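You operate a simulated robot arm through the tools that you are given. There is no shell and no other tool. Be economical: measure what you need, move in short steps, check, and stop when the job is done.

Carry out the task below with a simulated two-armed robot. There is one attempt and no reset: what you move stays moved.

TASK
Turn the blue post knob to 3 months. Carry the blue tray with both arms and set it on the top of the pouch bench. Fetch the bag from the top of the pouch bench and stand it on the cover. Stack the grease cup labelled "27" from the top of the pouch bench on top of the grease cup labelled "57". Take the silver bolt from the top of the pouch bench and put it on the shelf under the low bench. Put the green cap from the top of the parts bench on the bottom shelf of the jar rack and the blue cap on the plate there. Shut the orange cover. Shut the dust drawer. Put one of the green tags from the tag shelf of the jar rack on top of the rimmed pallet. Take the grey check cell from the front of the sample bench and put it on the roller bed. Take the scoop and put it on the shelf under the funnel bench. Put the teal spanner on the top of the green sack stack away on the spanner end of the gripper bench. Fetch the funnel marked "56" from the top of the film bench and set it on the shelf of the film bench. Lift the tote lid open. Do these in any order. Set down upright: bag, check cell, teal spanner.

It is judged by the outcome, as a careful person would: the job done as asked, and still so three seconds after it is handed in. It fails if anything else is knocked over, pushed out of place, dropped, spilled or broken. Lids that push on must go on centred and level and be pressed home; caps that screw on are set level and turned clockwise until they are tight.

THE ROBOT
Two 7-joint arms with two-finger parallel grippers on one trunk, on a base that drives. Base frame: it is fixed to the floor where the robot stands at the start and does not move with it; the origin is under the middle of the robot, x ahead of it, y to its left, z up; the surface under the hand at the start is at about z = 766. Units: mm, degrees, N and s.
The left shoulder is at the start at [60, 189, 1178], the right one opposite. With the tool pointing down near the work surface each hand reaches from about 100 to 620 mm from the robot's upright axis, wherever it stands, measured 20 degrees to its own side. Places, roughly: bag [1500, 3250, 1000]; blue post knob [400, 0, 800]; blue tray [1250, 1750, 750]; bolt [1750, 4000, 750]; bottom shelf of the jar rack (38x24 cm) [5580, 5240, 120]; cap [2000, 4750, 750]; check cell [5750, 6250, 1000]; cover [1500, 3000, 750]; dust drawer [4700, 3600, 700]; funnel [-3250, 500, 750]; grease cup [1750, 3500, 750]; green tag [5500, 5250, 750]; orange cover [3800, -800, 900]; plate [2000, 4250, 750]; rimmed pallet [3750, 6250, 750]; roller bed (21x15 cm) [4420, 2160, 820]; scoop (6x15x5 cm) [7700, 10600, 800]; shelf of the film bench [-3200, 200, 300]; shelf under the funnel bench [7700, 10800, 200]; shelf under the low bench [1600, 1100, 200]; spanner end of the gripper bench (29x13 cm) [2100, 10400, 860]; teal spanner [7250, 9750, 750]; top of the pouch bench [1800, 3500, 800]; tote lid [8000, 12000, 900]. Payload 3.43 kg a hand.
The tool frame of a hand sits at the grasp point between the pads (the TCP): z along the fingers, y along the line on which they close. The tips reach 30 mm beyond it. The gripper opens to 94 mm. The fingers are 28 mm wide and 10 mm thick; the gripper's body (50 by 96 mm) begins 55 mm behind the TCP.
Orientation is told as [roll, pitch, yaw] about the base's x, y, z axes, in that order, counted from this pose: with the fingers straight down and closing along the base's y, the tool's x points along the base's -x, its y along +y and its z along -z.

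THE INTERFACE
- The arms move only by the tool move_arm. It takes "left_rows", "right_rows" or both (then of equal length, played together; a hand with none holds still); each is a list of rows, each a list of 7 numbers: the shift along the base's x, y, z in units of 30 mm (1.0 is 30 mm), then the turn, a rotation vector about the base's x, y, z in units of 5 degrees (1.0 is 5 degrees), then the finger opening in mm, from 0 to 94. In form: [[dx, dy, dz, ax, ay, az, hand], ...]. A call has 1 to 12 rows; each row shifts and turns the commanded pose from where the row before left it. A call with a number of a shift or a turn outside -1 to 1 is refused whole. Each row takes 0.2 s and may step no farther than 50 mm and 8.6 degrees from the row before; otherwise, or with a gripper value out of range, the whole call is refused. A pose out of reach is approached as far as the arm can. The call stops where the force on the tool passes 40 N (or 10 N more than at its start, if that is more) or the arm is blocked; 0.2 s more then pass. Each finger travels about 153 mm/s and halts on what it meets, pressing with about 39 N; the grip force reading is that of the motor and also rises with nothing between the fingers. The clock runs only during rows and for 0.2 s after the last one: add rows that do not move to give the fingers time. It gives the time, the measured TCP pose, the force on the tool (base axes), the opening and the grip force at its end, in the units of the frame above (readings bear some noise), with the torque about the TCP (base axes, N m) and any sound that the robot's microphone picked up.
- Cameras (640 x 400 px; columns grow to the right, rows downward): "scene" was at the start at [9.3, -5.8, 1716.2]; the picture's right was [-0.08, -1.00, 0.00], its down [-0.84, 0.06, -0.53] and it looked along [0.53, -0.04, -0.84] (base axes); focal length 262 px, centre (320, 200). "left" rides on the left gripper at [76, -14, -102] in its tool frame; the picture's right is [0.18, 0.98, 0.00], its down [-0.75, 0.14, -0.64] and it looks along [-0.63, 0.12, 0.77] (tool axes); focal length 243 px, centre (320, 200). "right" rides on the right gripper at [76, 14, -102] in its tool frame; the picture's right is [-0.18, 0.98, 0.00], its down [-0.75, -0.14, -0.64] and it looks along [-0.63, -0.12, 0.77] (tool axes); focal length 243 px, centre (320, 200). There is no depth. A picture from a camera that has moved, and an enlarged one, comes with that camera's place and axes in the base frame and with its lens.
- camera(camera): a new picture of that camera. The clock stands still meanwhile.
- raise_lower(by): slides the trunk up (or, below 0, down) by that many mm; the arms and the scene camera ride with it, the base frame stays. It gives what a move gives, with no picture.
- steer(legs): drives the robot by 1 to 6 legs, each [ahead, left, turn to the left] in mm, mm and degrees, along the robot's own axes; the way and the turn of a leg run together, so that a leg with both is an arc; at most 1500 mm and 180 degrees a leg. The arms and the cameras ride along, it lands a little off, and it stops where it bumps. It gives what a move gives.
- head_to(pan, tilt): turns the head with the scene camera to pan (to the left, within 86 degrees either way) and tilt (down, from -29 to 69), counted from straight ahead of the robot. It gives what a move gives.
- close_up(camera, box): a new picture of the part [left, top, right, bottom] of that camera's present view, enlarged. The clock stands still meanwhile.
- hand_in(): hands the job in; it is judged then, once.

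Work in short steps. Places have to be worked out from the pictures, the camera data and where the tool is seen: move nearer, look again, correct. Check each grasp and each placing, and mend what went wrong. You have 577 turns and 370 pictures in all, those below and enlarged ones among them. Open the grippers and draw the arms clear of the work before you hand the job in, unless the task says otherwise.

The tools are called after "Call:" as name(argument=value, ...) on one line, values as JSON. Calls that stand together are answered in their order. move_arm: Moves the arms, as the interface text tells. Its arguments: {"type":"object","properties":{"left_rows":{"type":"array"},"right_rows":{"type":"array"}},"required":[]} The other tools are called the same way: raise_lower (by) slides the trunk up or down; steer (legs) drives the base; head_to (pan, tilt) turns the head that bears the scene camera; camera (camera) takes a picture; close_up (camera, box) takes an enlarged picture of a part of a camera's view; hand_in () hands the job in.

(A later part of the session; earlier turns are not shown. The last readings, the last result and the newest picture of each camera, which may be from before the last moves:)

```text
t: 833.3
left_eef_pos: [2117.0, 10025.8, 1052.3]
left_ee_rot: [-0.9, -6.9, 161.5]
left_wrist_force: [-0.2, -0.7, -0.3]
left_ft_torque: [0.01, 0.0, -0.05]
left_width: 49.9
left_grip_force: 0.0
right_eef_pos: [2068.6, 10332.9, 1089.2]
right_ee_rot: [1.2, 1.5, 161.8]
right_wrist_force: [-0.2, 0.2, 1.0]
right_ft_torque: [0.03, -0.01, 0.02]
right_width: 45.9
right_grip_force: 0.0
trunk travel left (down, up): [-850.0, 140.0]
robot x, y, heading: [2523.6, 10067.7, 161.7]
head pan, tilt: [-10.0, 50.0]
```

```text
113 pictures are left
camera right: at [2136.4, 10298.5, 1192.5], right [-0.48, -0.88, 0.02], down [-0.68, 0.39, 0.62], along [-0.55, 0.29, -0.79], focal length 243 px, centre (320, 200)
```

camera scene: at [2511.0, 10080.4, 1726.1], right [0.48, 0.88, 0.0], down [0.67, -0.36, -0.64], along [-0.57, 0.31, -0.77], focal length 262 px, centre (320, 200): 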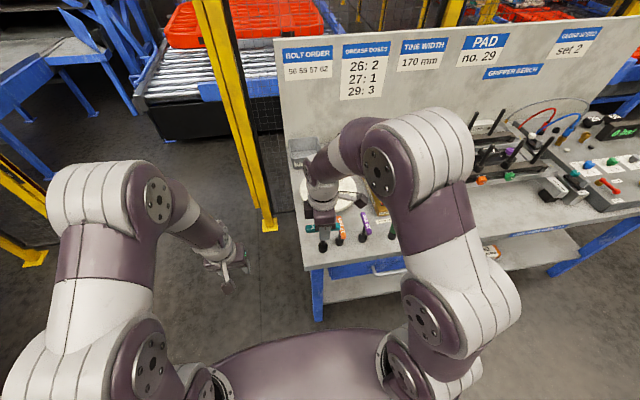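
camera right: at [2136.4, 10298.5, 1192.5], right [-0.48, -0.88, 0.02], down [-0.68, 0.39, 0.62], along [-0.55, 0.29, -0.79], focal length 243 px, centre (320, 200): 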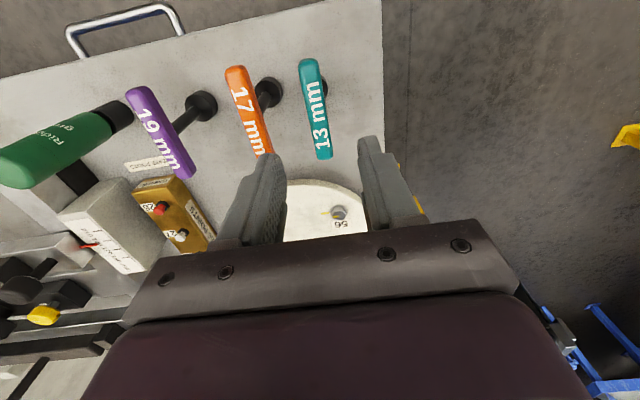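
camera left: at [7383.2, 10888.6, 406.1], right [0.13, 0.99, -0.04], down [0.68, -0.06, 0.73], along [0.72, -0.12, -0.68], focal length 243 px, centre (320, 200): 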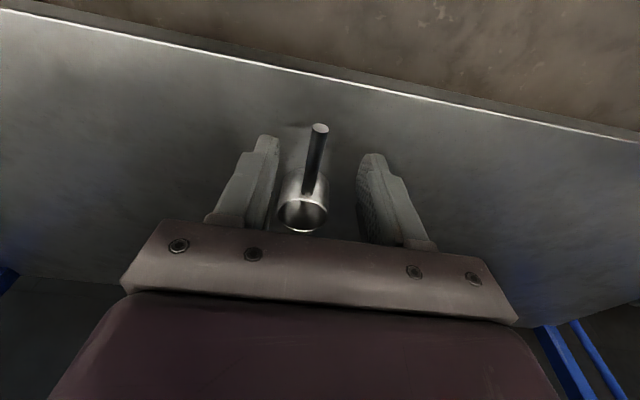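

Spanner stands upright with the others. Return to the tote.

Call:
move_arm(right_rows=[[0.8, -0.25, 0.3, 0, 0, 0, 46], [0.8, -0.25, 0.3, 0, 0, 0, 46], [0.8, -0.25, 0.3, 0, 0, 0, 46]])

Call:
steer(legs=[[-695, -58, 0], [-1138, 94, 0], [-1274, -600, 0], [0, 0, 180], [0, 1350, 0], [0, 1300, 0]])

Call:
head_to(pan=0, tilt=35)

Call:
camera(camera="scene")

```text
t: 834.1
left_eef_pos: [2116.6, 10026.5, 1052.3]
left_ee_rot: [-0.8, -7.1, 161.4]
left_wrist_force: [0.0, -0.6, -0.4]
left_ft_torque: [0.01, 0.0, 0.01]
left_width: 50.1
left_grip_force: 0.2
right_eef_pos: [2141.3, 10313.6, 1117.0]
right_ee_rot: [1.2, 1.4, 161.7]
right_wrist_force: [0.7, -0.6, 0.2]
right_ft_torque: [0.06, 0.01, 0.01]
right_width: 46.1
right_grip_force: 0.2
trunk travel left (down, up): [-850.0, 140.0]
robot x, y, heading: [2521.6, 10062.3, 161.9]
head pan, tilt: [-10.0, 50.0]
```

```text
t: 869.7
left_eef_pos: [7124.2, 11963.7, 1051.3]
left_ee_rot: [-0.9, -7.1, -26.1]
left_wrist_force: [-0.3, -0.4, 0.2]
left_ft_torque: [-0.01, 0.02, 0.0]
left_width: 50.0
left_grip_force: 0.1
right_eef_pos: [7063.1, 11683.6, 1116.4]
right_ee_rot: [1.2, 1.5, -25.6]
right_wrist_force: [0.8, -0.4, 0.2]
right_ft_torque: [-0.01, 0.01, 0.0]
right_width: 45.9
right_grip_force: 0.0
trunk travel left (down, up): [-850.0, 140.0]
robot x, y, heading: [6714.7, 11981.3, -25.9]
head pan, tilt: [-10.0, 50.0]
```

```text
t: 870.5
left_eef_pos: [7124.5, 11964.5, 1052.9]
left_ee_rot: [-0.8, -7.0, -26.0]
left_wrist_force: [-0.1, 0.4, 0.0]
left_ft_torque: [0.02, 0.01, -0.02]
left_width: 49.8
left_grip_force: 0.0
right_eef_pos: [7061.6, 11685.0, 1115.9]
right_ee_rot: [1.2, 1.5, -25.7]
right_wrist_force: [-0.5, -0.3, -0.1]
right_ft_torque: [0.0, -0.01, 0.01]
right_width: 46.1
right_grip_force: 0.1
trunk travel left (down, up): [-850.0, 140.0]
robot x, y, heading: [6718.3, 11980.8, -26.0]
head pan, tilt: [0.0, 35.0]
```

```text
112 pictures are left
camera scene: at [6742.3, 11968.7, 1747.7], right [-0.44, -0.9, 0.0], down [-0.52, 0.25, -0.82], along [0.74, -0.36, -0.57], focal length 262 px, centre (320, 200)
```

scene: 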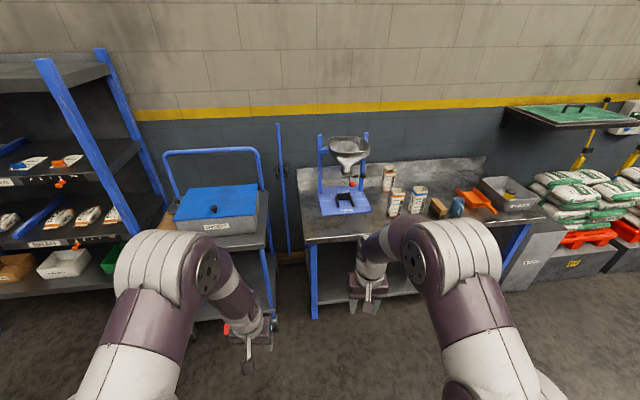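

Align with the tote cart and look closely.

Call:
steer(legs=[[0, 0, 8], [500, 367, 0]])

Call:
head_to(pan=0, tilt=45)

Call:
camera(camera="scene")

Call:
camera(camera="left")

Call:
camera(camera="right")

```text
t: 874.5
left_eef_pos: [7700.2, 12227.3, 1052.3]
left_ee_rot: [-0.8, -7.0, -17.3]
left_wrist_force: [0.1, -0.5, 1.0]
left_ft_torque: [0.02, -0.03, 0.0]
left_width: 49.9
left_grip_force: 0.2
right_eef_pos: [7682.8, 11940.4, 1116.4]
right_ee_rot: [1.1, 1.3, -16.9]
right_wrist_force: [0.4, 0.1, 0.3]
right_ft_torque: [-0.03, 0.0, 0.0]
right_width: 46.0
right_grip_force: 0.0
trunk travel left (down, up): [-850.0, 140.0]
robot x, y, heading: [7293.1, 12181.7, -17.1]
head pan, tilt: [0.0, 35.0]
```

```text
t: 875.2
left_eef_pos: [7701.2, 12226.9, 1051.1]
left_ee_rot: [-0.8, -6.9, -17.3]
left_wrist_force: [0.3, 0.3, 0.2]
left_ft_torque: [0.02, -0.01, 0.03]
left_width: 50.1
left_grip_force: 0.1
right_eef_pos: [7682.4, 11940.2, 1116.8]
right_ee_rot: [1.2, 1.4, -16.8]
right_wrist_force: [-0.3, -1.0, 0.3]
right_ft_torque: [-0.02, 0.0, -0.02]
right_width: 46.0
right_grip_force: 0.0
trunk travel left (down, up): [-850.0, 140.0]
robot x, y, heading: [7296.7, 12181.0, -16.8]
head pan, tilt: [0.0, 45.0]
```

```text
111 pictures are left
camera scene: at [7317.2, 12174.4, 1733.0], right [-0.29, -0.96, 0.0], down [-0.68, 0.21, -0.71], along [0.68, -0.21, -0.71], focal length 262 px, centre (320, 200)
```

scene: 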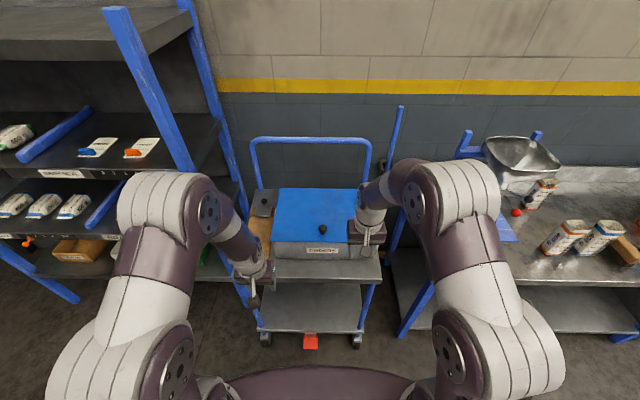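

```text
110 pictures are left
camera left: at [7612.8, 12240.5, 1143.8], right [0.12, 0.99, -0.04], down [0.68, -0.06, 0.73], along [0.72, -0.11, -0.69], focal length 243 px, centre (320, 200)
```

left: 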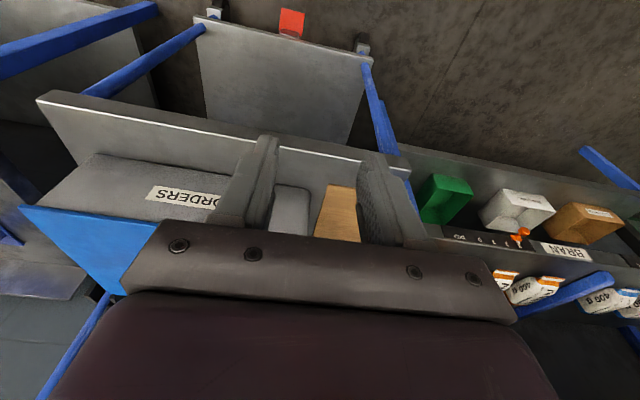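

```text
109 pictures are left
camera right: at [7617.9, 11973.1, 1220.5], right [0.46, 0.89, 0.02], down [0.69, -0.37, 0.62], along [0.56, -0.27, -0.78], focal length 243 px, centre (320, 200)
```

right: 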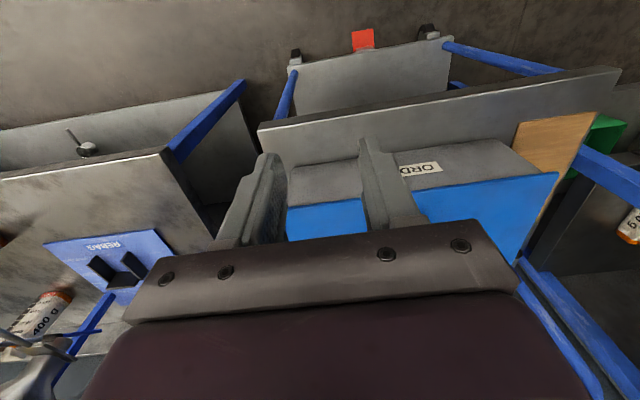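

Knob ≈ (7884,11986,985); lid hinged at the back (R≈255). Plan: left hand lifts the knob to ~50°, right hand goes under and pushes it over. First tilt the right hand to point forward with closed fingers.

Call:
move_arm(right_rows=[[0.2, -0.06, -0.2, -0.289, -0.957, 0, 20], [0.2, -0.06, -0.2, -0.289, -0.957, 0, 0], [0.2, -0.06, -0.2, -0.289, -0.957, 0, 0], [0.2, -0.06, -0.2, -0.289, -0.957, 0, 0], [0.2, -0.06, -0.2, -0.289, -0.957, 0, 0], [0.2, -0.06, -0.2, -0.289, -0.957, 0, 0], [0, 0, -0.2, -0.289, -0.957, 0, 0], [0, 0, -0.2, -0.289, -0.957, 0, 0], [0, 0, -0.2, -0.289, -0.957, 0, 0], [0, 0, -0.2, -0.289, -0.957, 0, 0], [0, 0, -0.2, -0.289, -0.957, 0, 0], [0, 0, -0.2, -0.289, -0.957, 0, 0]])

Call:
camera(camera="scene")

```text
t: 877.8
left_eef_pos: [7700.4, 12226.8, 1052.4]
left_ee_rot: [-0.8, -7.0, -17.3]
left_wrist_force: [-1.0, -0.4, 0.2]
left_ft_torque: [0.0, 0.01, -0.01]
left_width: 50.1
left_grip_force: 0.0
right_eef_pos: [7715.0, 11911.9, 1049.5]
right_ee_rot: [-4.0, -52.8, -16.0]
right_wrist_force: [0.1, 0.1, -0.3]
right_ft_torque: [0.02, 0.0, 0.0]
right_width: 0.2
right_grip_force: 32.8
right hand out of reach, approached as far as the arm can: row 8, 9, 10
trunk travel left (down, up): [-850.0, 140.0]
robot x, y, heading: [7297.5, 12184.3, -17.2]
head pan, tilt: [0.0, 45.0]
```

```text
108 pictures are left
camera scene: at [7317.0, 12174.1, 1733.0], right [-0.29, -0.96, 0.0], down [-0.68, 0.21, -0.71], along [0.68, -0.21, -0.71], focal length 262 px, centre (320, 200)
```

scene: 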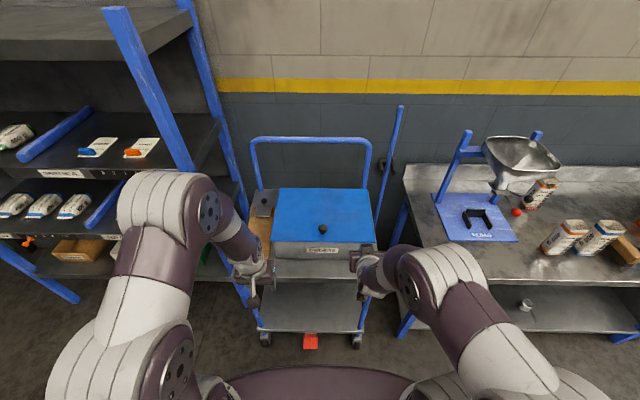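

Continue tilting the right hand to ~-78°.

Call:
move_arm(right_rows=[[0.1, -0.03, -0.3, -0.289, -0.957, 0, 0], [0.1, -0.03, -0.3, -0.289, -0.957, 0, 0], [0.1, -0.03, -0.3, -0.289, -0.957, 0, 0], [0.1, -0.03, -0.3, -0.289, -0.957, 0, 0], [0.1, -0.03, -0.3, -0.289, -0.957, 0, 0]])

Call:
steer(legs=[[60, -40, 0]])

Call:
move_arm(left_rows=[[0.3, -0.95, 0.3, 0, 0, 0, 60], [0.3, -0.95, 0.3, 0, 0, 0, 60], [0.4, -0.95, 0.2, 0, 0, 0, 60], [0.4, -0.95, 0, 0, 0, 0, 60], [0.4, -0.8, 0, 0, 0, 0, 60], [0.5, -0.8, 0, 0, 0, 0, 60], [0.5, -0.6, 0, 0, 0, 0, 60]])

Call:
camera(camera="left")

Call:
camera(camera="scene")

```text
t: 879.0
left_eef_pos: [7702.0, 12226.6, 1051.5]
left_ee_rot: [-0.7, -6.9, -17.3]
left_wrist_force: [0.4, -0.2, -1.0]
left_ft_torque: [0.03, 0.02, 0.02]
left_width: 50.1
left_grip_force: 0.1
right_eef_pos: [7810.8, 11895.9, 1036.1]
right_ee_rot: [-5.3, -77.2, -14.8]
right_wrist_force: [-0.8, -0.6, -0.1]
right_ft_torque: [-0.02, -0.02, -0.02]
right_width: 0.0
right_grip_force: 33.0
right hand out of reach, approached as far as the arm can: row 3, 4, 5
trunk travel left (down, up): [-850.0, 140.0]
robot x, y, heading: [7295.6, 12180.0, -17.3]
head pan, tilt: [0.0, 45.0]
```

```text
t: 880.1
left_eef_pos: [7744.4, 12173.1, 1052.0]
left_ee_rot: [-0.9, -7.0, -17.2]
left_wrist_force: [0.2, 1.2, 1.2]
left_ft_torque: [0.01, -0.02, 0.0]
left_width: 50.1
left_grip_force: 0.0
right_eef_pos: [7854.4, 11841.5, 1037.8]
right_ee_rot: [-5.5, -77.2, -14.7]
right_wrist_force: [0.1, 0.0, -0.5]
right_ft_torque: [0.0, 0.0, 0.02]
right_width: 0.0
right_grip_force: 32.7
trunk travel left (down, up): [-850.0, 140.0]
robot x, y, heading: [7341.5, 12127.5, -16.7]
head pan, tilt: [0.0, 45.0]
```

```text
t: 881.7
left_eef_pos: [7830.8, 11989.9, 1075.3]
left_ee_rot: [-0.7, -7.0, -17.3]
left_wrist_force: [-0.1, -0.4, -0.5]
left_ft_torque: [0.01, 0.0, 0.02]
left_width: 60.0
left_grip_force: 0.0
right_eef_pos: [7854.5, 11839.7, 1037.3]
right_ee_rot: [-5.2, -77.2, -14.9]
right_wrist_force: [-0.8, 0.9, 0.2]
right_ft_torque: [0.03, -0.01, 0.0]
right_width: 0.0
right_grip_force: 32.7
trunk travel left (down, up): [-850.0, 140.0]
robot x, y, heading: [7338.9, 12124.8, -17.2]
head pan, tilt: [0.0, 45.0]
```

```text
107 pictures are left
camera left: at [7741.4, 12002.9, 1167.4], right [0.12, 0.99, -0.04], down [0.68, -0.06, 0.73], along [0.72, -0.11, -0.69], focal length 243 px, centre (320, 200)
```

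left: 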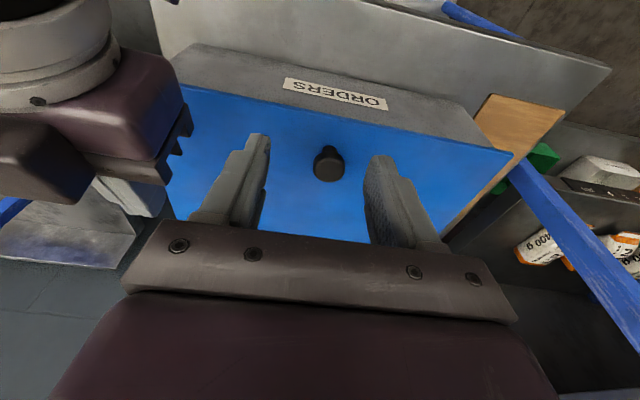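

```text
106 pictures are left
camera scene: at [7361.7, 12118.3, 1732.9], right [-0.29, -0.96, 0.0], down [-0.68, 0.21, -0.71], along [0.68, -0.21, -0.71], focal length 262 px, centre (320, 200)
```

scene: 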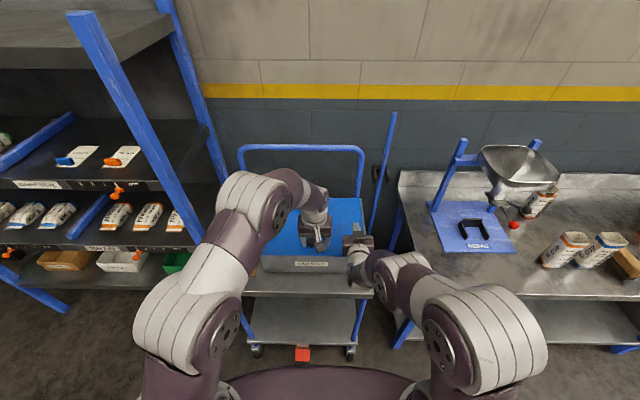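

The right hand must wait beside the tote rather than above the lid. Move it right 140 and up 50, raise the trunk 130, then bring the base closer.

Call:
move_arm(right_rows=[[-0.1, -0.3, 0.8, 0, 0, 0, 0], [-0.28, -0.9, 0.5, 0, 0, 0, 0], [-0.28, -0.9, 0.2, 0, 0, 0, 0], [-0.28, -0.9, 0, 0, 0, 0, 0], [-0.28, -0.9, 0, 0, 0, 0, 0], [-0.28, -0.9, 0, 0, 0, 0, 0]])

Call:
raise_lower(by=130)

Call:
camera(camera="scene")

```text
t: 883.1
left_eef_pos: [7829.2, 11989.9, 1075.2]
left_ee_rot: [-0.8, -7.0, -17.3]
left_wrist_force: [0.5, -0.5, 0.0]
left_ft_torque: [0.0, -0.02, -0.01]
left_width: 60.0
left_grip_force: 0.0
right_eef_pos: [7831.4, 11814.9, 1085.5]
right_ee_rot: [-5.2, -77.2, -16.0]
right_wrist_force: [0.8, -0.5, 0.2]
right_ft_torque: [-0.02, -0.02, 0.02]
right_width: 0.0
right_grip_force: 33.0
right hand out of reach, approached as far as the arm can: row 2, 3, 4, 5, 6
trunk travel left (down, up): [-850.0, 140.0]
robot x, y, heading: [7339.4, 12127.7, -17.0]
head pan, tilt: [0.0, 45.0]
```

```text
t: 884.6
left_eef_pos: [7828.5, 11991.3, 1205.5]
left_ee_rot: [-0.8, -7.0, -17.4]
left_wrist_force: [1.0, -0.7, 0.6]
left_ft_torque: [0.0, 0.0, 0.0]
left_width: 60.2
left_grip_force: 0.2
right_eef_pos: [7831.4, 11815.0, 1215.9]
right_ee_rot: [-5.1, -77.0, -15.9]
right_wrist_force: [-0.8, -0.7, 0.0]
right_ft_torque: [0.03, 0.0, -0.01]
right_width: 0.0
right_grip_force: 33.1
trunk travel left (down, up): [-980.0, 10.0]
robot x, y, heading: [7340.8, 12121.3, -17.2]
head pan, tilt: [0.0, 45.0]
```

```text
105 pictures are left
camera scene: at [7361.3, 12118.8, 1862.9], right [-0.29, -0.96, 0.0], down [-0.68, 0.21, -0.71], along [0.68, -0.21, -0.71], focal length 262 px, centre (320, 200)
```

scene: 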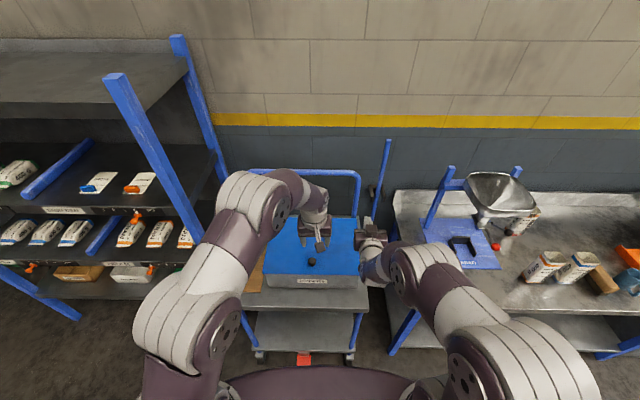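

Lower the right hand 130 mm now that the shoulder is higher, and shift right.

Call:
move_arm(right_rows=[[0, 0, -0.9, 0, 0, 0, 0], [0, 0, -0.9, 0, 0, 0, 0], [0, 0, -0.9, 0, 0, 0, 0], [0, 0, -0.9, 0, 0, 0, 0], [-0.1, -0.3, -0.9, 0, 0, 0, 0], [-0.15, -0.5, 0, 0, 0, 0, 0], [0, 0, 0, 0, 0, 0, 0]])

Call:
camera(camera="scene")

```text
t: 886.2
left_eef_pos: [7827.9, 11990.3, 1206.9]
left_ee_rot: [-0.8, -7.0, -17.4]
left_wrist_force: [1.2, 0.0, -0.4]
left_ft_torque: [0.01, -0.01, 0.0]
left_width: 60.1
left_grip_force: 0.1
right_eef_pos: [7848.9, 11808.5, 1088.0]
right_ee_rot: [-4.9, -77.1, -16.5]
right_wrist_force: [0.2, -0.2, 0.3]
right_ft_torque: [0.01, 0.0, 0.0]
right_width: 0.0
right_grip_force: 32.5
right hand out of reach, approached as far as the arm can: row 1, 2, 3, 5, 6
trunk travel left (down, up): [-980.0, 10.0]
robot x, y, heading: [7339.8, 12122.2, -16.9]
head pan, tilt: [0.0, 45.0]
```

```text
104 pictures are left
camera scene: at [7361.0, 12119.0, 1862.9], right [-0.29, -0.96, 0.0], down [-0.68, 0.21, -0.71], along [0.68, -0.21, -0.71], focal length 262 px, centre (320, 200)
```

scene: 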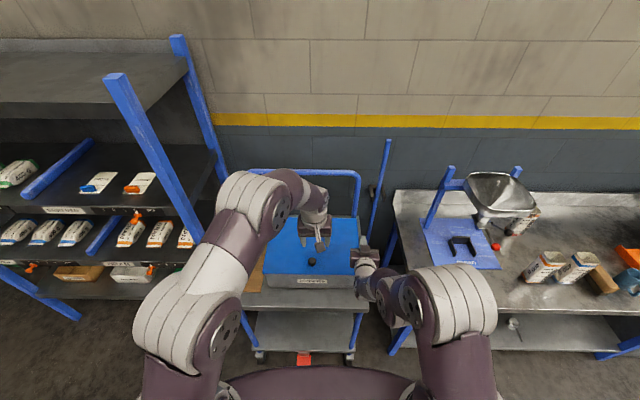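

Shift the base right 100 and ahead 125 so the right hand sits beside the lid, then realign the left hand over the knob.

Call:
steer(legs=[[0, -100, 0], [120, 0, 0]])

Call:
camera(camera="scene")

Call:
camera(camera="left")

```text
t: 888.2
left_eef_pos: [7910.5, 11855.2, 1206.6]
left_ee_rot: [-0.7, -7.1, -17.6]
left_wrist_force: [0.8, -0.2, 0.0]
left_ft_torque: [0.05, 0.02, 0.02]
left_width: 59.9
left_grip_force: 0.1
right_eef_pos: [7930.1, 11672.5, 1088.9]
right_ee_rot: [-4.6, -77.1, -17.2]
right_wrist_force: [-0.6, -1.2, 0.5]
right_ft_torque: [-0.02, 0.0, 0.02]
right_width: 0.2
right_grip_force: 33.0
trunk travel left (down, up): [-980.0, 10.0]
robot x, y, heading: [7422.9, 11991.8, -17.2]
head pan, tilt: [0.0, 45.0]
```

```text
103 pictures are left
camera scene: at [7441.4, 11985.7, 1863.0], right [-0.3, -0.95, 0.0], down [-0.67, 0.21, -0.71], along [0.68, -0.21, -0.71], focal length 262 px, centre (320, 200)
```

scene: 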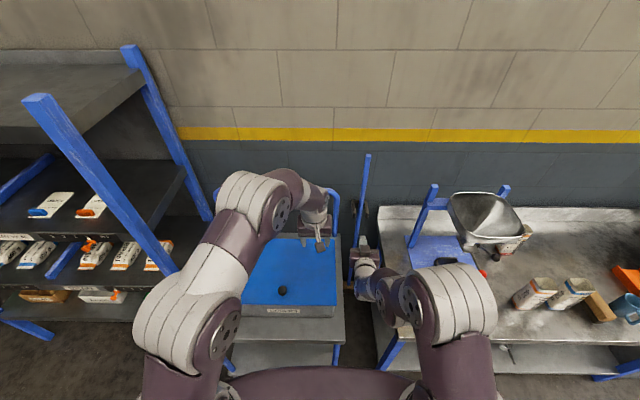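

```text
102 pictures are left
camera left: at [7821.8, 11869.6, 1298.2], right [0.12, 0.99, -0.04], down [0.68, -0.06, 0.73], along [0.72, -0.11, -0.68], focal length 243 px, centre (320, 200)
```

left: 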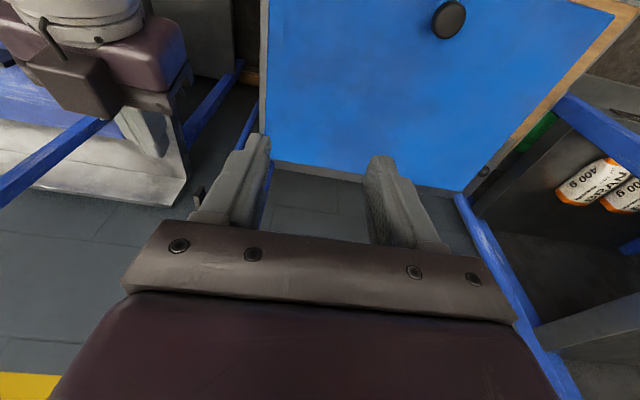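

Move the left hand over the knob.

Call:
move_arm(left_rows=[[-0.14, 0.72, -0.6, 0, 0, 0, 60], [-0.14, 0.72, -0.8, 0, 0, 0, 60], [-0.14, 0.72, -0.9, 0, 0.3, 0, 60], [-0.14, 0.72, -0.9, 0.1, 0.3, 0, 60], [-0.14, 0.72, -0.9, 0.1, 0.3, 0, 60], [-0.1, 0.72, -0.8, 0, 0.3, 0, 60], [0, 0, 0, 0, 0, 0, 60]])

Call:
camera(camera="left")

```text
t: 889.8
left_eef_pos: [7885.5, 11985.0, 1056.7]
left_ee_rot: [-1.6, -1.0, -17.5]
left_wrist_force: [0.7, 0.1, -0.1]
left_ft_torque: [0.01, -0.01, 0.03]
left_width: 59.7
left_grip_force: 0.1
right_eef_pos: [7932.0, 11674.7, 1086.7]
right_ee_rot: [-4.9, -77.2, -16.8]
right_wrist_force: [-0.8, -0.5, -0.4]
right_ft_torque: [0.0, 0.0, 0.04]
right_width: 0.0
right_grip_force: 32.8
trunk travel left (down, up): [-980.0, 10.0]
robot x, y, heading: [7422.8, 11993.8, -17.5]
head pan, tilt: [0.0, 45.0]
```

```text
101 pictures are left
camera left: at [7807.7, 11998.0, 1157.2], right [0.12, 0.99, -0.03], down [0.76, -0.07, 0.65], along [0.64, -0.1, -0.76], focal length 243 px, centre (320, 200)
```

left: 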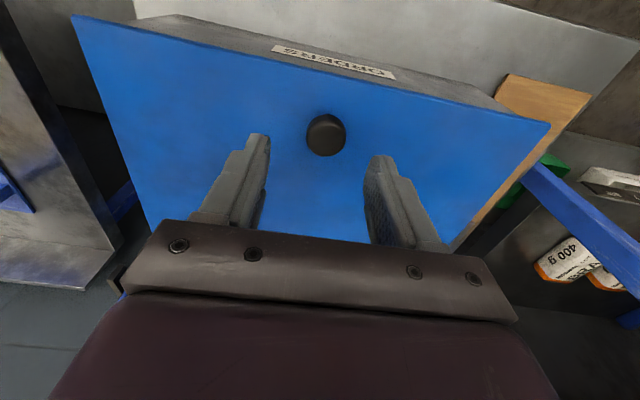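

Knob (7892,11987,978). Lower and grip it.

Call:
move_arm(left_rows=[[0.2, 0.07, -0.8, 0, 0, 0, 60], [0, 0, -0.8, 0, 0, 0, 60], [0, 0, -0.5, 0, 0, 0, 60], [0, 0, 0, 0, 0, 0, 10], [0, 0, 0, 0, 0, 0, 10], [0, 0, 0, 0, 0, 0, 10]])

Call:
camera(camera="left")

```text
t: 891.2
left_eef_pos: [7894.3, 11986.3, 994.6]
left_ee_rot: [-1.7, -1.0, -17.4]
left_wrist_force: [0.4, 3.1, 1.2]
left_ft_torque: [0.74, -0.09, 0.09]
left_width: 31.7
left_grip_force: 45.0
right_eef_pos: [7932.5, 11675.5, 1086.7]
right_ee_rot: [-5.0, -76.9, -16.7]
right_wrist_force: [-0.3, 0.2, 0.6]
right_ft_torque: [0.01, 0.03, 0.0]
right_width: 0.1
right_grip_force: 32.6
trunk travel left (down, up): [-980.0, 10.0]
robot x, y, heading: [7424.3, 11993.0, -17.4]
head pan, tilt: [0.0, 45.0]
```

```text
100 pictures are left
camera left: at [7816.5, 11999.8, 1096.9], right [0.12, 0.99, -0.03], down [0.76, -0.07, 0.65], along [0.64, -0.1, -0.76], focal length 243 px, centre (320, 200)
```

left: 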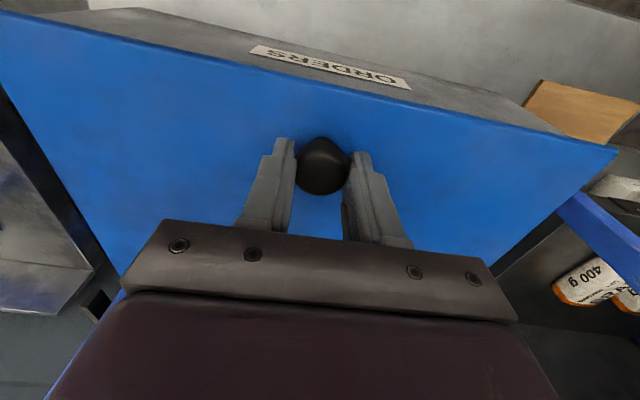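

Knob gripped. Lift the first 25° along the arc.

Call:
move_arm(left_rows=[[0.073, -0.023, 0.74, 0.12, 0.38, 0, 10], [0.134, -0.042, 0.73, 0.12, 0.38, 0, 10], [0.194, -0.061, 0.713, 0.12, 0.38, 0, 10], [0.251, -0.079, 0.693, 0.12, 0.38, 0, 10], [0.308, -0.097, 0.67, 0.12, 0.38, 0, 10]])

Call:
camera(camera="scene")

```text
t: 892.4
left_eef_pos: [7928.7, 11976.2, 1099.9]
left_ee_rot: [-1.7, 9.0, -17.6]
left_wrist_force: [16.3, -2.6, -15.8]
left_ft_torque: [0.89, 0.46, -0.28]
left_width: 31.9
left_grip_force: 45.3
right_eef_pos: [7936.0, 11673.7, 1084.2]
right_ee_rot: [-5.0, -76.9, -16.6]
right_wrist_force: [-0.1, 0.9, 0.4]
right_ft_torque: [-0.01, 0.03, -0.02]
right_width: 0.2
right_grip_force: 33.4
trunk travel left (down, up): [-980.0, 10.0]
robot x, y, heading: [7424.0, 11995.3, -17.5]
head pan, tilt: [0.0, 45.0]
```

```text
99 pictures are left
camera scene: at [7453.1, 11986.3, 1862.7], right [-0.3, -0.95, 0.0], down [-0.68, 0.21, -0.7], along [0.67, -0.21, -0.71], focal length 262 px, centre (320, 200)
```

scene: 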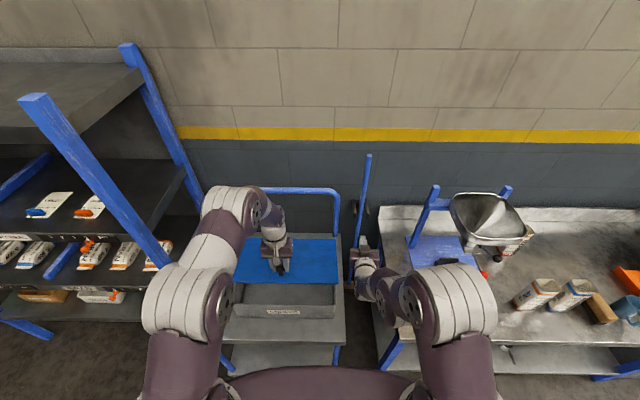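

Lid is rising; continue ~20° more.

Call:
move_arm(left_rows=[[0.445, -0.14, 0.557, 0.12, 0.38, 0, 10], [0.4, -0.126, 0.523, 0.12, 0.38, 0, 10], [0.442, -0.139, 0.483, 0.12, 0.38, 0, 10], [0.48, -0.15, 0.443, 0.12, 0.38, 0, 10]])

Call:
camera(camera="scene")

Call:
camera(camera="right")

```text
t: 893.4
left_eef_pos: [7944.3, 11971.3, 1139.8]
left_ee_rot: [-1.5, 16.4, -17.4]
left_wrist_force: [11.2, -16.4, -14.8]
left_ft_torque: [-0.41, -0.44, -0.24]
left_width: 31.6
left_grip_force: 45.5
left hand out of reach, approached as far as the arm can: row 3, 4
right_eef_pos: [7935.1, 11671.3, 1083.3]
right_ee_rot: [-4.4, -76.7, -17.2]
right_wrist_force: [-0.4, 0.1, 0.0]
right_ft_torque: [-0.04, 0.01, -0.02]
right_width: 0.2
right_grip_force: 33.2
trunk travel left (down, up): [-980.0, 10.0]
robot x, y, heading: [7429.0, 11995.9, -17.3]
head pan, tilt: [0.0, 45.0]
```

```text
98 pictures are left
camera scene: at [7454.3, 11981.4, 1862.7], right [-0.3, -0.95, 0.0], down [-0.68, 0.21, -0.7], along [0.67, -0.21, -0.71], focal length 262 px, centre (320, 200)
```

scene: 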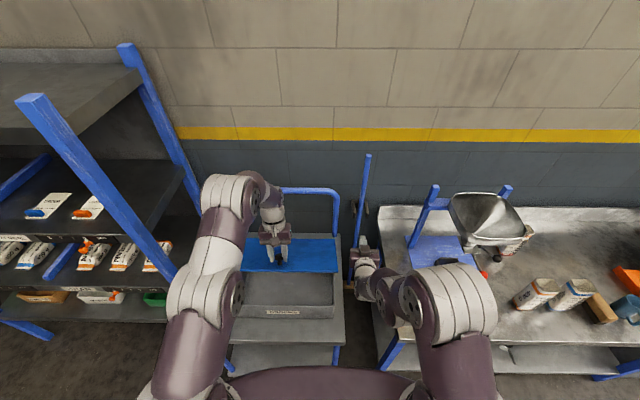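

```text
97 pictures are left
camera right: at [7833.7, 11726.6, 1031.8], right [0.4, 0.9, 0.16], down [-0.47, 0.05, 0.88], along [0.79, -0.43, 0.44], focal length 243 px, centre (320, 200)
```

right: 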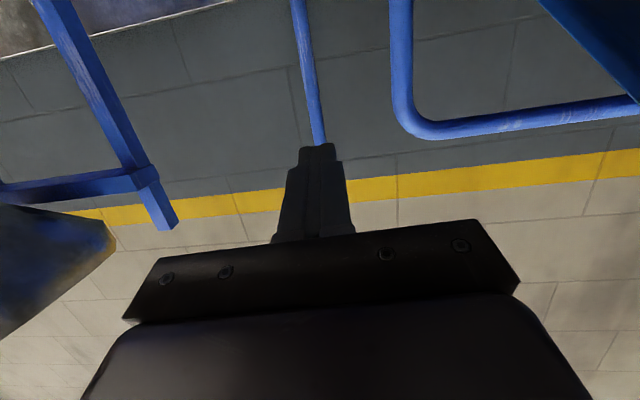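

Left arm limits due to its backward tilt; un-tilt while lifting further.

Call:
move_arm(left_rows=[[0.1, -0.03, 0.1, -0.3, -0.95, 0, 10], [0.2, -0.06, 0.3, -0.3, -0.95, 0, 10], [0.3, -0.1, 0.4, -0.3, -0.95, 0, 10], [0.4, -0.13, 0.4, 0, 0, 0, 10]])

Call:
camera(camera="scene")

```text
t: 894.3
left_eef_pos: [7950.3, 11970.4, 1174.5]
left_ee_rot: [-1.6, 2.4, -17.7]
left_wrist_force: [-21.7, -1.0, 19.7]
left_ft_torque: [0.03, 0.49, -0.5]
left_width: 15.1
left_grip_force: 4.1
right_eef_pos: [7924.2, 11675.5, 1090.6]
right_ee_rot: [-4.5, -77.4, -17.0]
right_wrist_force: [-0.5, 0.8, -0.3]
right_ft_torque: [-0.01, 0.03, -0.01]
right_width: 0.0
right_grip_force: 33.4
trunk travel left (down, up): [-980.0, 10.0]
robot x, y, heading: [7424.6, 11991.5, -17.2]
head pan, tilt: [0.0, 45.0]
stopped in row 4 (left hand): the force on the tool passed its limit at 50 N (the readings are from after the stop); the commanded pose is now the measured one
```

```text
96 pictures are left
camera scene: at [7433.1, 11988.1, 1863.4], right [-0.3, -0.95, 0.0], down [-0.67, 0.21, -0.71], along [0.68, -0.21, -0.7], focal length 262 px, centre (320, 200)
```

scene: 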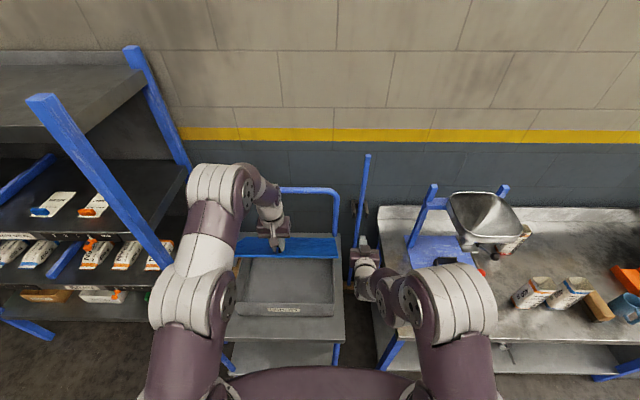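

The knob slipped from the grip; check the state.

Call:
camera(camera="left")

Call:
close_up(camera="scene", box=[210, 170, 370, 330])

```text
95 pictures are left
camera left: at [7878.2, 11981.4, 1279.1], right [0.12, 0.99, -0.02], down [0.79, -0.09, 0.61], along [0.6, -0.09, -0.8], focal length 243 px, centre (320, 200)
```

left: 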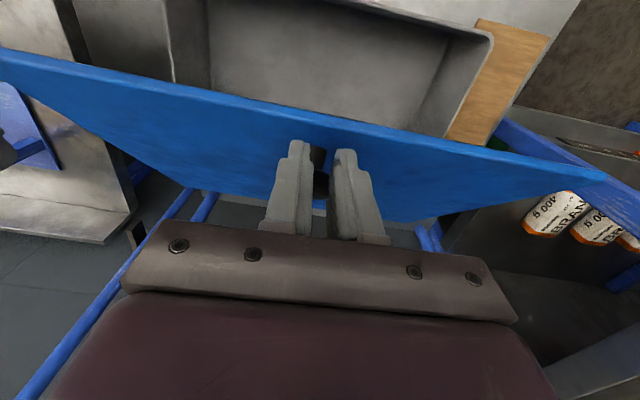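

```text
2.50 times, centred on (290, 250) of scene
camera zoom: at [7433.1, 11988.1, 1863.4], right [-0.3, -0.95, 0.0], down [-0.67, 0.21, -0.71], along [0.68, -0.21, -0.7], focal length 656 px, centre (395, 75)
```

zoom: 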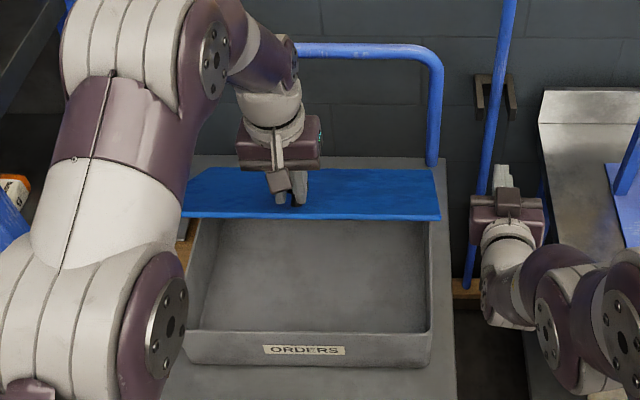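

The fingers now hold the knob's stem; the lid is up ~50°. Settle the grip, then check.

Call:
move_arm(left_rows=[[0, 0, 0, 0, 0, 0, 5], [0, 0, 0, 0, 0, 0, 5]])

Call:
close_up(camera="scene", box=[210, 170, 370, 330])

```text
t: 894.9
left_eef_pos: [7949.5, 11970.9, 1173.6]
left_ee_rot: [-1.4, 2.2, -17.6]
left_wrist_force: [-28.4, -3.3, 25.0]
left_ft_torque: [-0.22, 0.61, -0.4]
left_width: 13.4
left_grip_force: 7.9
right_eef_pos: [7923.9, 11675.7, 1091.1]
right_ee_rot: [-4.2, -77.5, -17.4]
right_wrist_force: [-0.4, -0.4, 0.0]
right_ft_torque: [0.01, -0.02, 0.05]
right_width: 0.0
right_grip_force: 32.5
trunk travel left (down, up): [-980.0, 10.0]
robot x, y, heading: [7419.2, 11993.2, -17.5]
head pan, tilt: [0.0, 45.0]
```

```text
2.50 times, centred on (290, 250) of scene
camera zoom: at [7431.2, 11986.6, 1863.1], right [-0.3, -0.95, 0.0], down [-0.67, 0.21, -0.71], along [0.68, -0.21, -0.7], focal length 656 px, centre (395, 75)
```

zoom: 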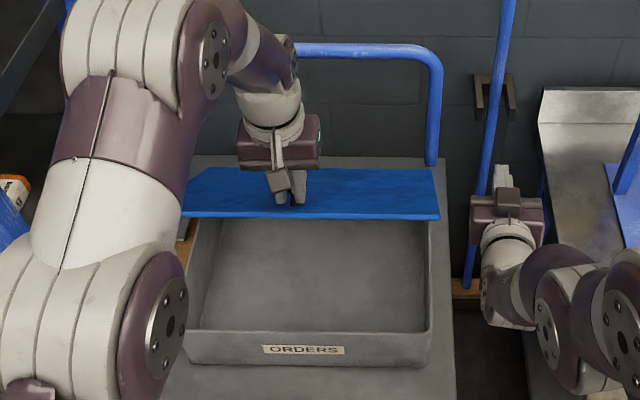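

Lid stable at ~42°. Lower the right hand to z≈1015 and slide it left under the lid.

Call:
move_arm(right_rows=[[0, 0, -0.8, 0, 0, 0, 0], [0, 0, -0.8, 0, 0, 0, 0], [0, 0, -0.8, 0, 0, 0, 0], [0, 0, 0, 0, 0, 0, 0]], left_rows=[[0, 0, 0, 0, 0, 0, 5], [0, 0, 0, 0, 0, 0, 5], [0, 0, 0, 0, 0, 0, 5], [0, 0, 0, 0, 0, 0, 5]])

Call:
move_arm(right_rows=[[0.28, 0.9, 0, 0, 0, 0, 0], [0.28, 0.9, 0, 0, 0, 0, 0], [0.28, 0.9, 0, 0, 0, 0, 0], [0.28, 0.9, 0, 0, 0, 0, 0]], left_rows=[[0, 0, 0, 0, 0, 0, 5], [0, 0, 0, 0, 0, 0, 5], [0, 0, 0, 0, 0, 0, 5], [0, 0, 0, 0, 0, 0, 5]])

Call:
close_up(camera="scene", box=[210, 170, 410, 350])

```text
t: 895.9
left_eef_pos: [7949.8, 11970.2, 1174.0]
left_ee_rot: [-1.6, 2.2, -17.6]
left_wrist_force: [-28.9, -4.3, 25.4]
left_ft_torque: [-0.45, 0.52, -0.3]
left_width: 13.2
left_grip_force: 7.7
right_eef_pos: [7926.0, 11675.9, 1018.1]
right_ee_rot: [-4.1, -77.6, -17.5]
right_wrist_force: [0.2, 0.1, 0.0]
right_ft_torque: [0.0, 0.08, -0.03]
right_width: 0.0
right_grip_force: 32.7
trunk travel left (down, up): [-980.0, 10.0]
robot x, y, heading: [7421.9, 11991.5, -17.4]
head pan, tilt: [0.0, 45.0]
```

```text
t: 896.9
left_eef_pos: [7947.8, 11970.0, 1172.1]
left_ee_rot: [-1.5, 2.7, -17.7]
left_wrist_force: [-29.2, -2.1, 27.4]
left_ft_torque: [-0.01, 0.63, -0.32]
left_width: 11.2
left_grip_force: 5.2
right_eef_pos: [7952.0, 11755.9, 1018.1]
right_ee_rot: [-2.5, -77.4, -20.5]
right_wrist_force: [3.2, -9.4, -5.5]
right_ft_torque: [0.1, 0.14, -0.26]
right_width: 0.0
right_grip_force: 33.0
trunk travel left (down, up): [-980.0, 10.0]
robot x, y, heading: [7422.9, 11995.5, -17.3]
head pan, tilt: [0.0, 45.0]
stopped in row 4 (right hand): the force on the tool passed its limit at 62 N (the readings are from after the stop); the commanded pose is now the measured one
```

```text
2.22 times, centred on (310, 260) of scene
camera zoom: at [7432.4, 11986.4, 1863.0], right [-0.3, -0.95, 0.0], down [-0.67, 0.21, -0.71], along [0.68, -0.21, -0.7], focal length 583 px, centre (342, 67)
```

zoom: 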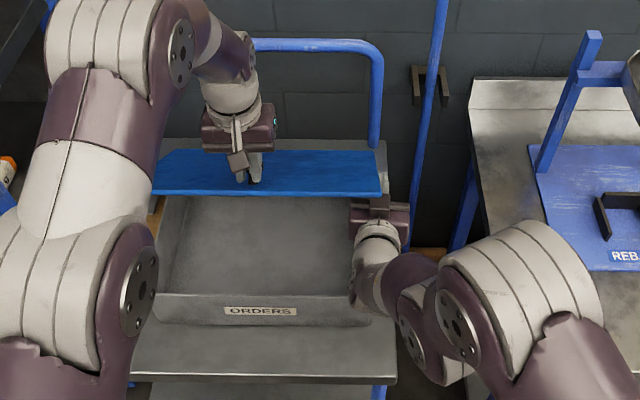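

The camera under the right hand met the tote's side wall. Back off, raise 27 mm and retract 25 mm, then slide in again.

Call:
move_arm(right_rows=[[-0.28, -0.9, 0, 0, 0, 0, 0], [-0.4, 0.0, 0.5, 0, 0, 0.3, 0], [-0.4, 0.2, 0.45, 0, 0, 0.3, 0], [0, 0, 0, 0, 0, 0, 0]])

Call:
camera(camera="right")

```text
t: 897.9
left_eef_pos: [7948.7, 11971.6, 1173.5]
left_ee_rot: [-1.4, 2.4, -17.6]
left_wrist_force: [-28.7, -5.2, 26.3]
left_ft_torque: [-0.43, 0.66, -0.36]
left_width: 12.9
left_grip_force: 7.3
right_eef_pos: [7921.0, 11737.0, 1052.3]
right_ee_rot: [-2.5, -77.1, -17.4]
right_wrist_force: [0.2, 0.1, 0.2]
right_ft_torque: [-0.01, 0.02, -0.01]
right_width: 0.2
right_grip_force: 33.5
right hand out of reach, approached as far as the arm can: row 3
trunk travel left (down, up): [-980.0, 10.0]
robot x, y, heading: [7422.2, 11991.7, -17.5]
head pan, tilt: [0.0, 45.0]
```

```text
91 pictures are left
camera right: at [7816.9, 11788.7, 999.8], right [0.37, 0.91, 0.17], down [-0.48, 0.03, 0.88], along [0.8, -0.41, 0.45], focal length 243 px, centre (320, 200)
```

right: 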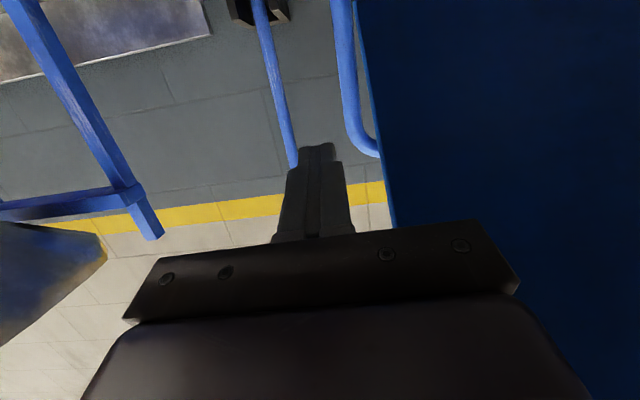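

Slide left under the lid.

Call:
move_arm(right_rows=[[0, 0, -0.25, 0, 0, 0, 0], [0.24, 0.8, 0, 0, 0, 0, 0], [0.24, 0.8, 0, 0, 0, 0, 0], [0.24, 0.8, 0, 0, 0, 0, 0], [0.24, 0.8, 0, 0, 0, 0, 0]])

Call:
close_up(camera="scene", box=[210, 170, 410, 350])

```text
t: 898.6
left_eef_pos: [7947.5, 11969.5, 1171.9]
left_ee_rot: [-1.5, 3.1, -17.9]
left_wrist_force: [-30.2, -3.2, 27.4]
left_ft_torque: [0.01, 0.58, -0.39]
left_width: 10.2
left_grip_force: 5.0
right_eef_pos: [7932.8, 11760.1, 1042.7]
right_ee_rot: [-1.4, -77.2, -20.1]
right_wrist_force: [4.7, -12.4, -6.1]
right_ft_torque: [0.08, 0.14, -0.2]
right_width: 0.0
right_grip_force: 32.2
right hand out of reach, approached as far as the arm can: row 1
trunk travel left (down, up): [-980.0, 10.0]
robot x, y, heading: [7422.1, 11997.8, -17.4]
head pan, tilt: [0.0, 45.0]
stopped in row 3 (right hand): the force on the tool passed its limit at 62 N (the readings are from after the stop); the commanded pose is now the measured one
```

```text
2.22 times, centred on (310, 260) of scene
camera zoom: at [7432.4, 11986.0, 1863.1], right [-0.3, -0.95, 0.0], down [-0.67, 0.21, -0.71], along [0.68, -0.21, -0.7], focal length 583 px, centre (342, 67)
```

zoom: 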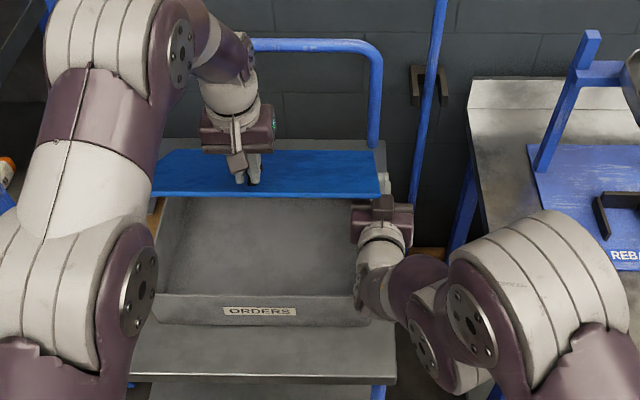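

Contact geometry suggests the lid is steeper (~48°, hinge nearer). Back the right hand off, lift the lid a bit more with the left, then retry further back.

Call:
move_arm(right_rows=[[-0.28, -0.9, 0, 0, 0, 0, 0], [-0.4, 0.1, -0.2, 0, 0, 0.4, 0], [-0.3, 0.1, -0.2, 0, 0, 0.2, 0]], left_rows=[[0.223, -0.07, 0.4, 0, 0, 0, 5], [0.223, -0.07, 0.4, 0, 0, 0, 5], [0.223, -0.07, 0.4, 0, 0, 0, 5]])

Call:
close_up(camera="scene", box=[210, 170, 410, 350])

Call:
camera(camera="right")

```text
t: 899.4
left_eef_pos: [7979.7, 11966.4, 1203.3]
left_ee_rot: [-1.5, 2.9, -17.6]
left_wrist_force: [1.0, -0.6, 1.7]
left_ft_torque: [0.0, -0.04, 0.03]
left_width: 5.0
left_grip_force: 0.1
right_eef_pos: [7930.7, 11740.0, 1035.0]
right_ee_rot: [-2.5, -76.3, -15.8]
right_wrist_force: [-0.4, -0.1, -0.7]
right_ft_torque: [-0.06, -0.1, 0.02]
right_width: 0.0
right_grip_force: 32.9
right hand out of reach, approached as far as the arm can: row 2, 3
trunk travel left (down, up): [-980.0, 10.0]
robot x, y, heading: [7423.0, 11993.7, -17.5]
head pan, tilt: [0.0, 45.0]
```

```text
2.22 times, centred on (310, 260) of scene
camera zoom: at [7446.1, 11989.0, 1862.7], right [-0.3, -0.95, 0.0], down [-0.68, 0.21, -0.71], along [0.67, -0.21, -0.71], focal length 583 px, centre (342, 67)
```

zoom: 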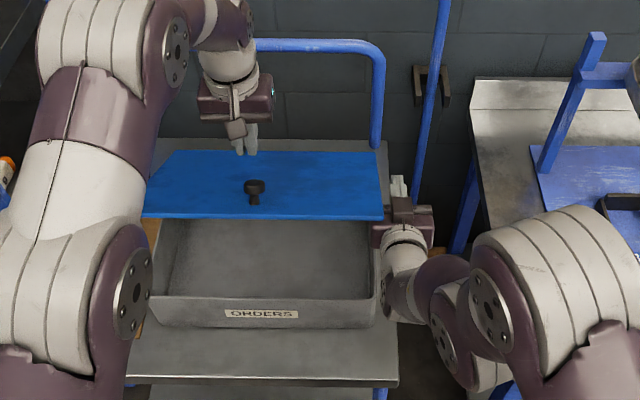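

```text
88 pictures are left
camera right: at [7823.9, 11789.3, 984.2], right [0.35, 0.92, 0.17], down [-0.47, 0.01, 0.89], along [0.81, -0.39, 0.43], focal length 243 px, centre (320, 200)
```

right: 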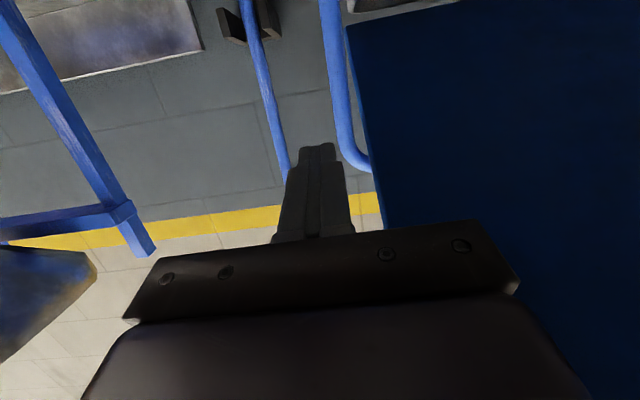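

The grip was lost and the lid is dropping shut. New plan: use the horizontal right hand under the lid's front lip, lift with the trunk and drive forward so the lid rides up past vertical. Retract the left arm and back off first.

Call:
move_arm(left_rows=[[-0.5, 0.3, 0.7, 0, 0, 0, 40], [-0.8, 0.6, 0.3, 0, 0, 0, 40], [-0.9, 0.7, 0, 0, 0, 0, 40], [-0.9, 0.7, 0, 0, 0, 0, 40], [-0.9, 0.7, 0, 0, 0, 0, 40], [-0.9, 0.7, 0, 0, 0, 0, 40], [-0.5, 0.7, 0, 0, 0, 0, 40]])

Call:
steer(legs=[[-300, 0, 0]])

Call:
camera(camera="scene")

```text
t: 901.0
left_eef_pos: [7814.7, 12099.5, 1230.0]
left_ee_rot: [-1.5, 2.8, -17.7]
left_wrist_force: [1.0, 0.3, -0.5]
left_ft_torque: [-0.05, 0.01, 0.04]
left_width: 40.1
left_grip_force: 0.3
right_eef_pos: [7928.7, 11740.0, 1036.0]
right_ee_rot: [-2.1, -76.4, -16.1]
right_wrist_force: [-0.7, 0.2, -0.6]
right_ft_torque: [-0.08, -0.08, 0.02]
right_width: 0.0
right_grip_force: 32.3
trunk travel left (down, up): [-980.0, 10.0]
robot x, y, heading: [7424.3, 11995.8, -17.6]
head pan, tilt: [0.0, 45.0]
```

```text
t: 903.0
left_eef_pos: [7531.8, 12188.3, 1230.6]
left_ee_rot: [-1.4, 3.0, -17.7]
left_wrist_force: [0.1, -0.3, 0.0]
left_ft_torque: [-0.03, 0.02, 0.03]
left_width: 40.0
left_grip_force: 0.1
right_eef_pos: [7646.8, 11826.9, 1035.3]
right_ee_rot: [-2.2, -76.4, -16.2]
right_wrist_force: [0.2, 0.2, 0.4]
right_ft_torque: [0.02, 0.01, 0.0]
right_width: 0.0
right_grip_force: 32.9
trunk travel left (down, up): [-980.0, 10.0]
robot x, y, heading: [7140.2, 12081.7, -17.5]
head pan, tilt: [0.0, 45.0]
```

```text
87 pictures are left
camera scene: at [7162.3, 12076.2, 1862.9], right [-0.3, -0.95, 0.0], down [-0.68, 0.21, -0.71], along [0.67, -0.21, -0.71], focal length 262 px, centre (320, 200)
```

scene: 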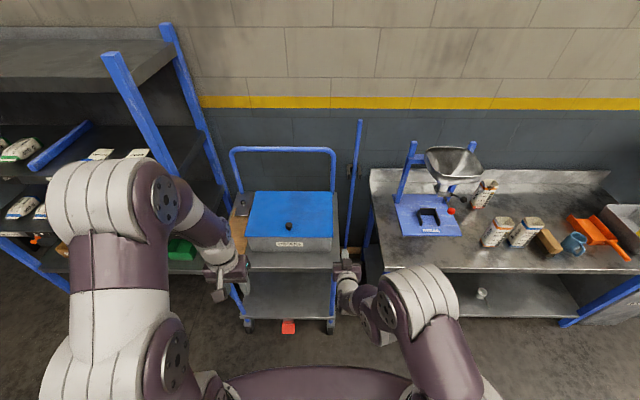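

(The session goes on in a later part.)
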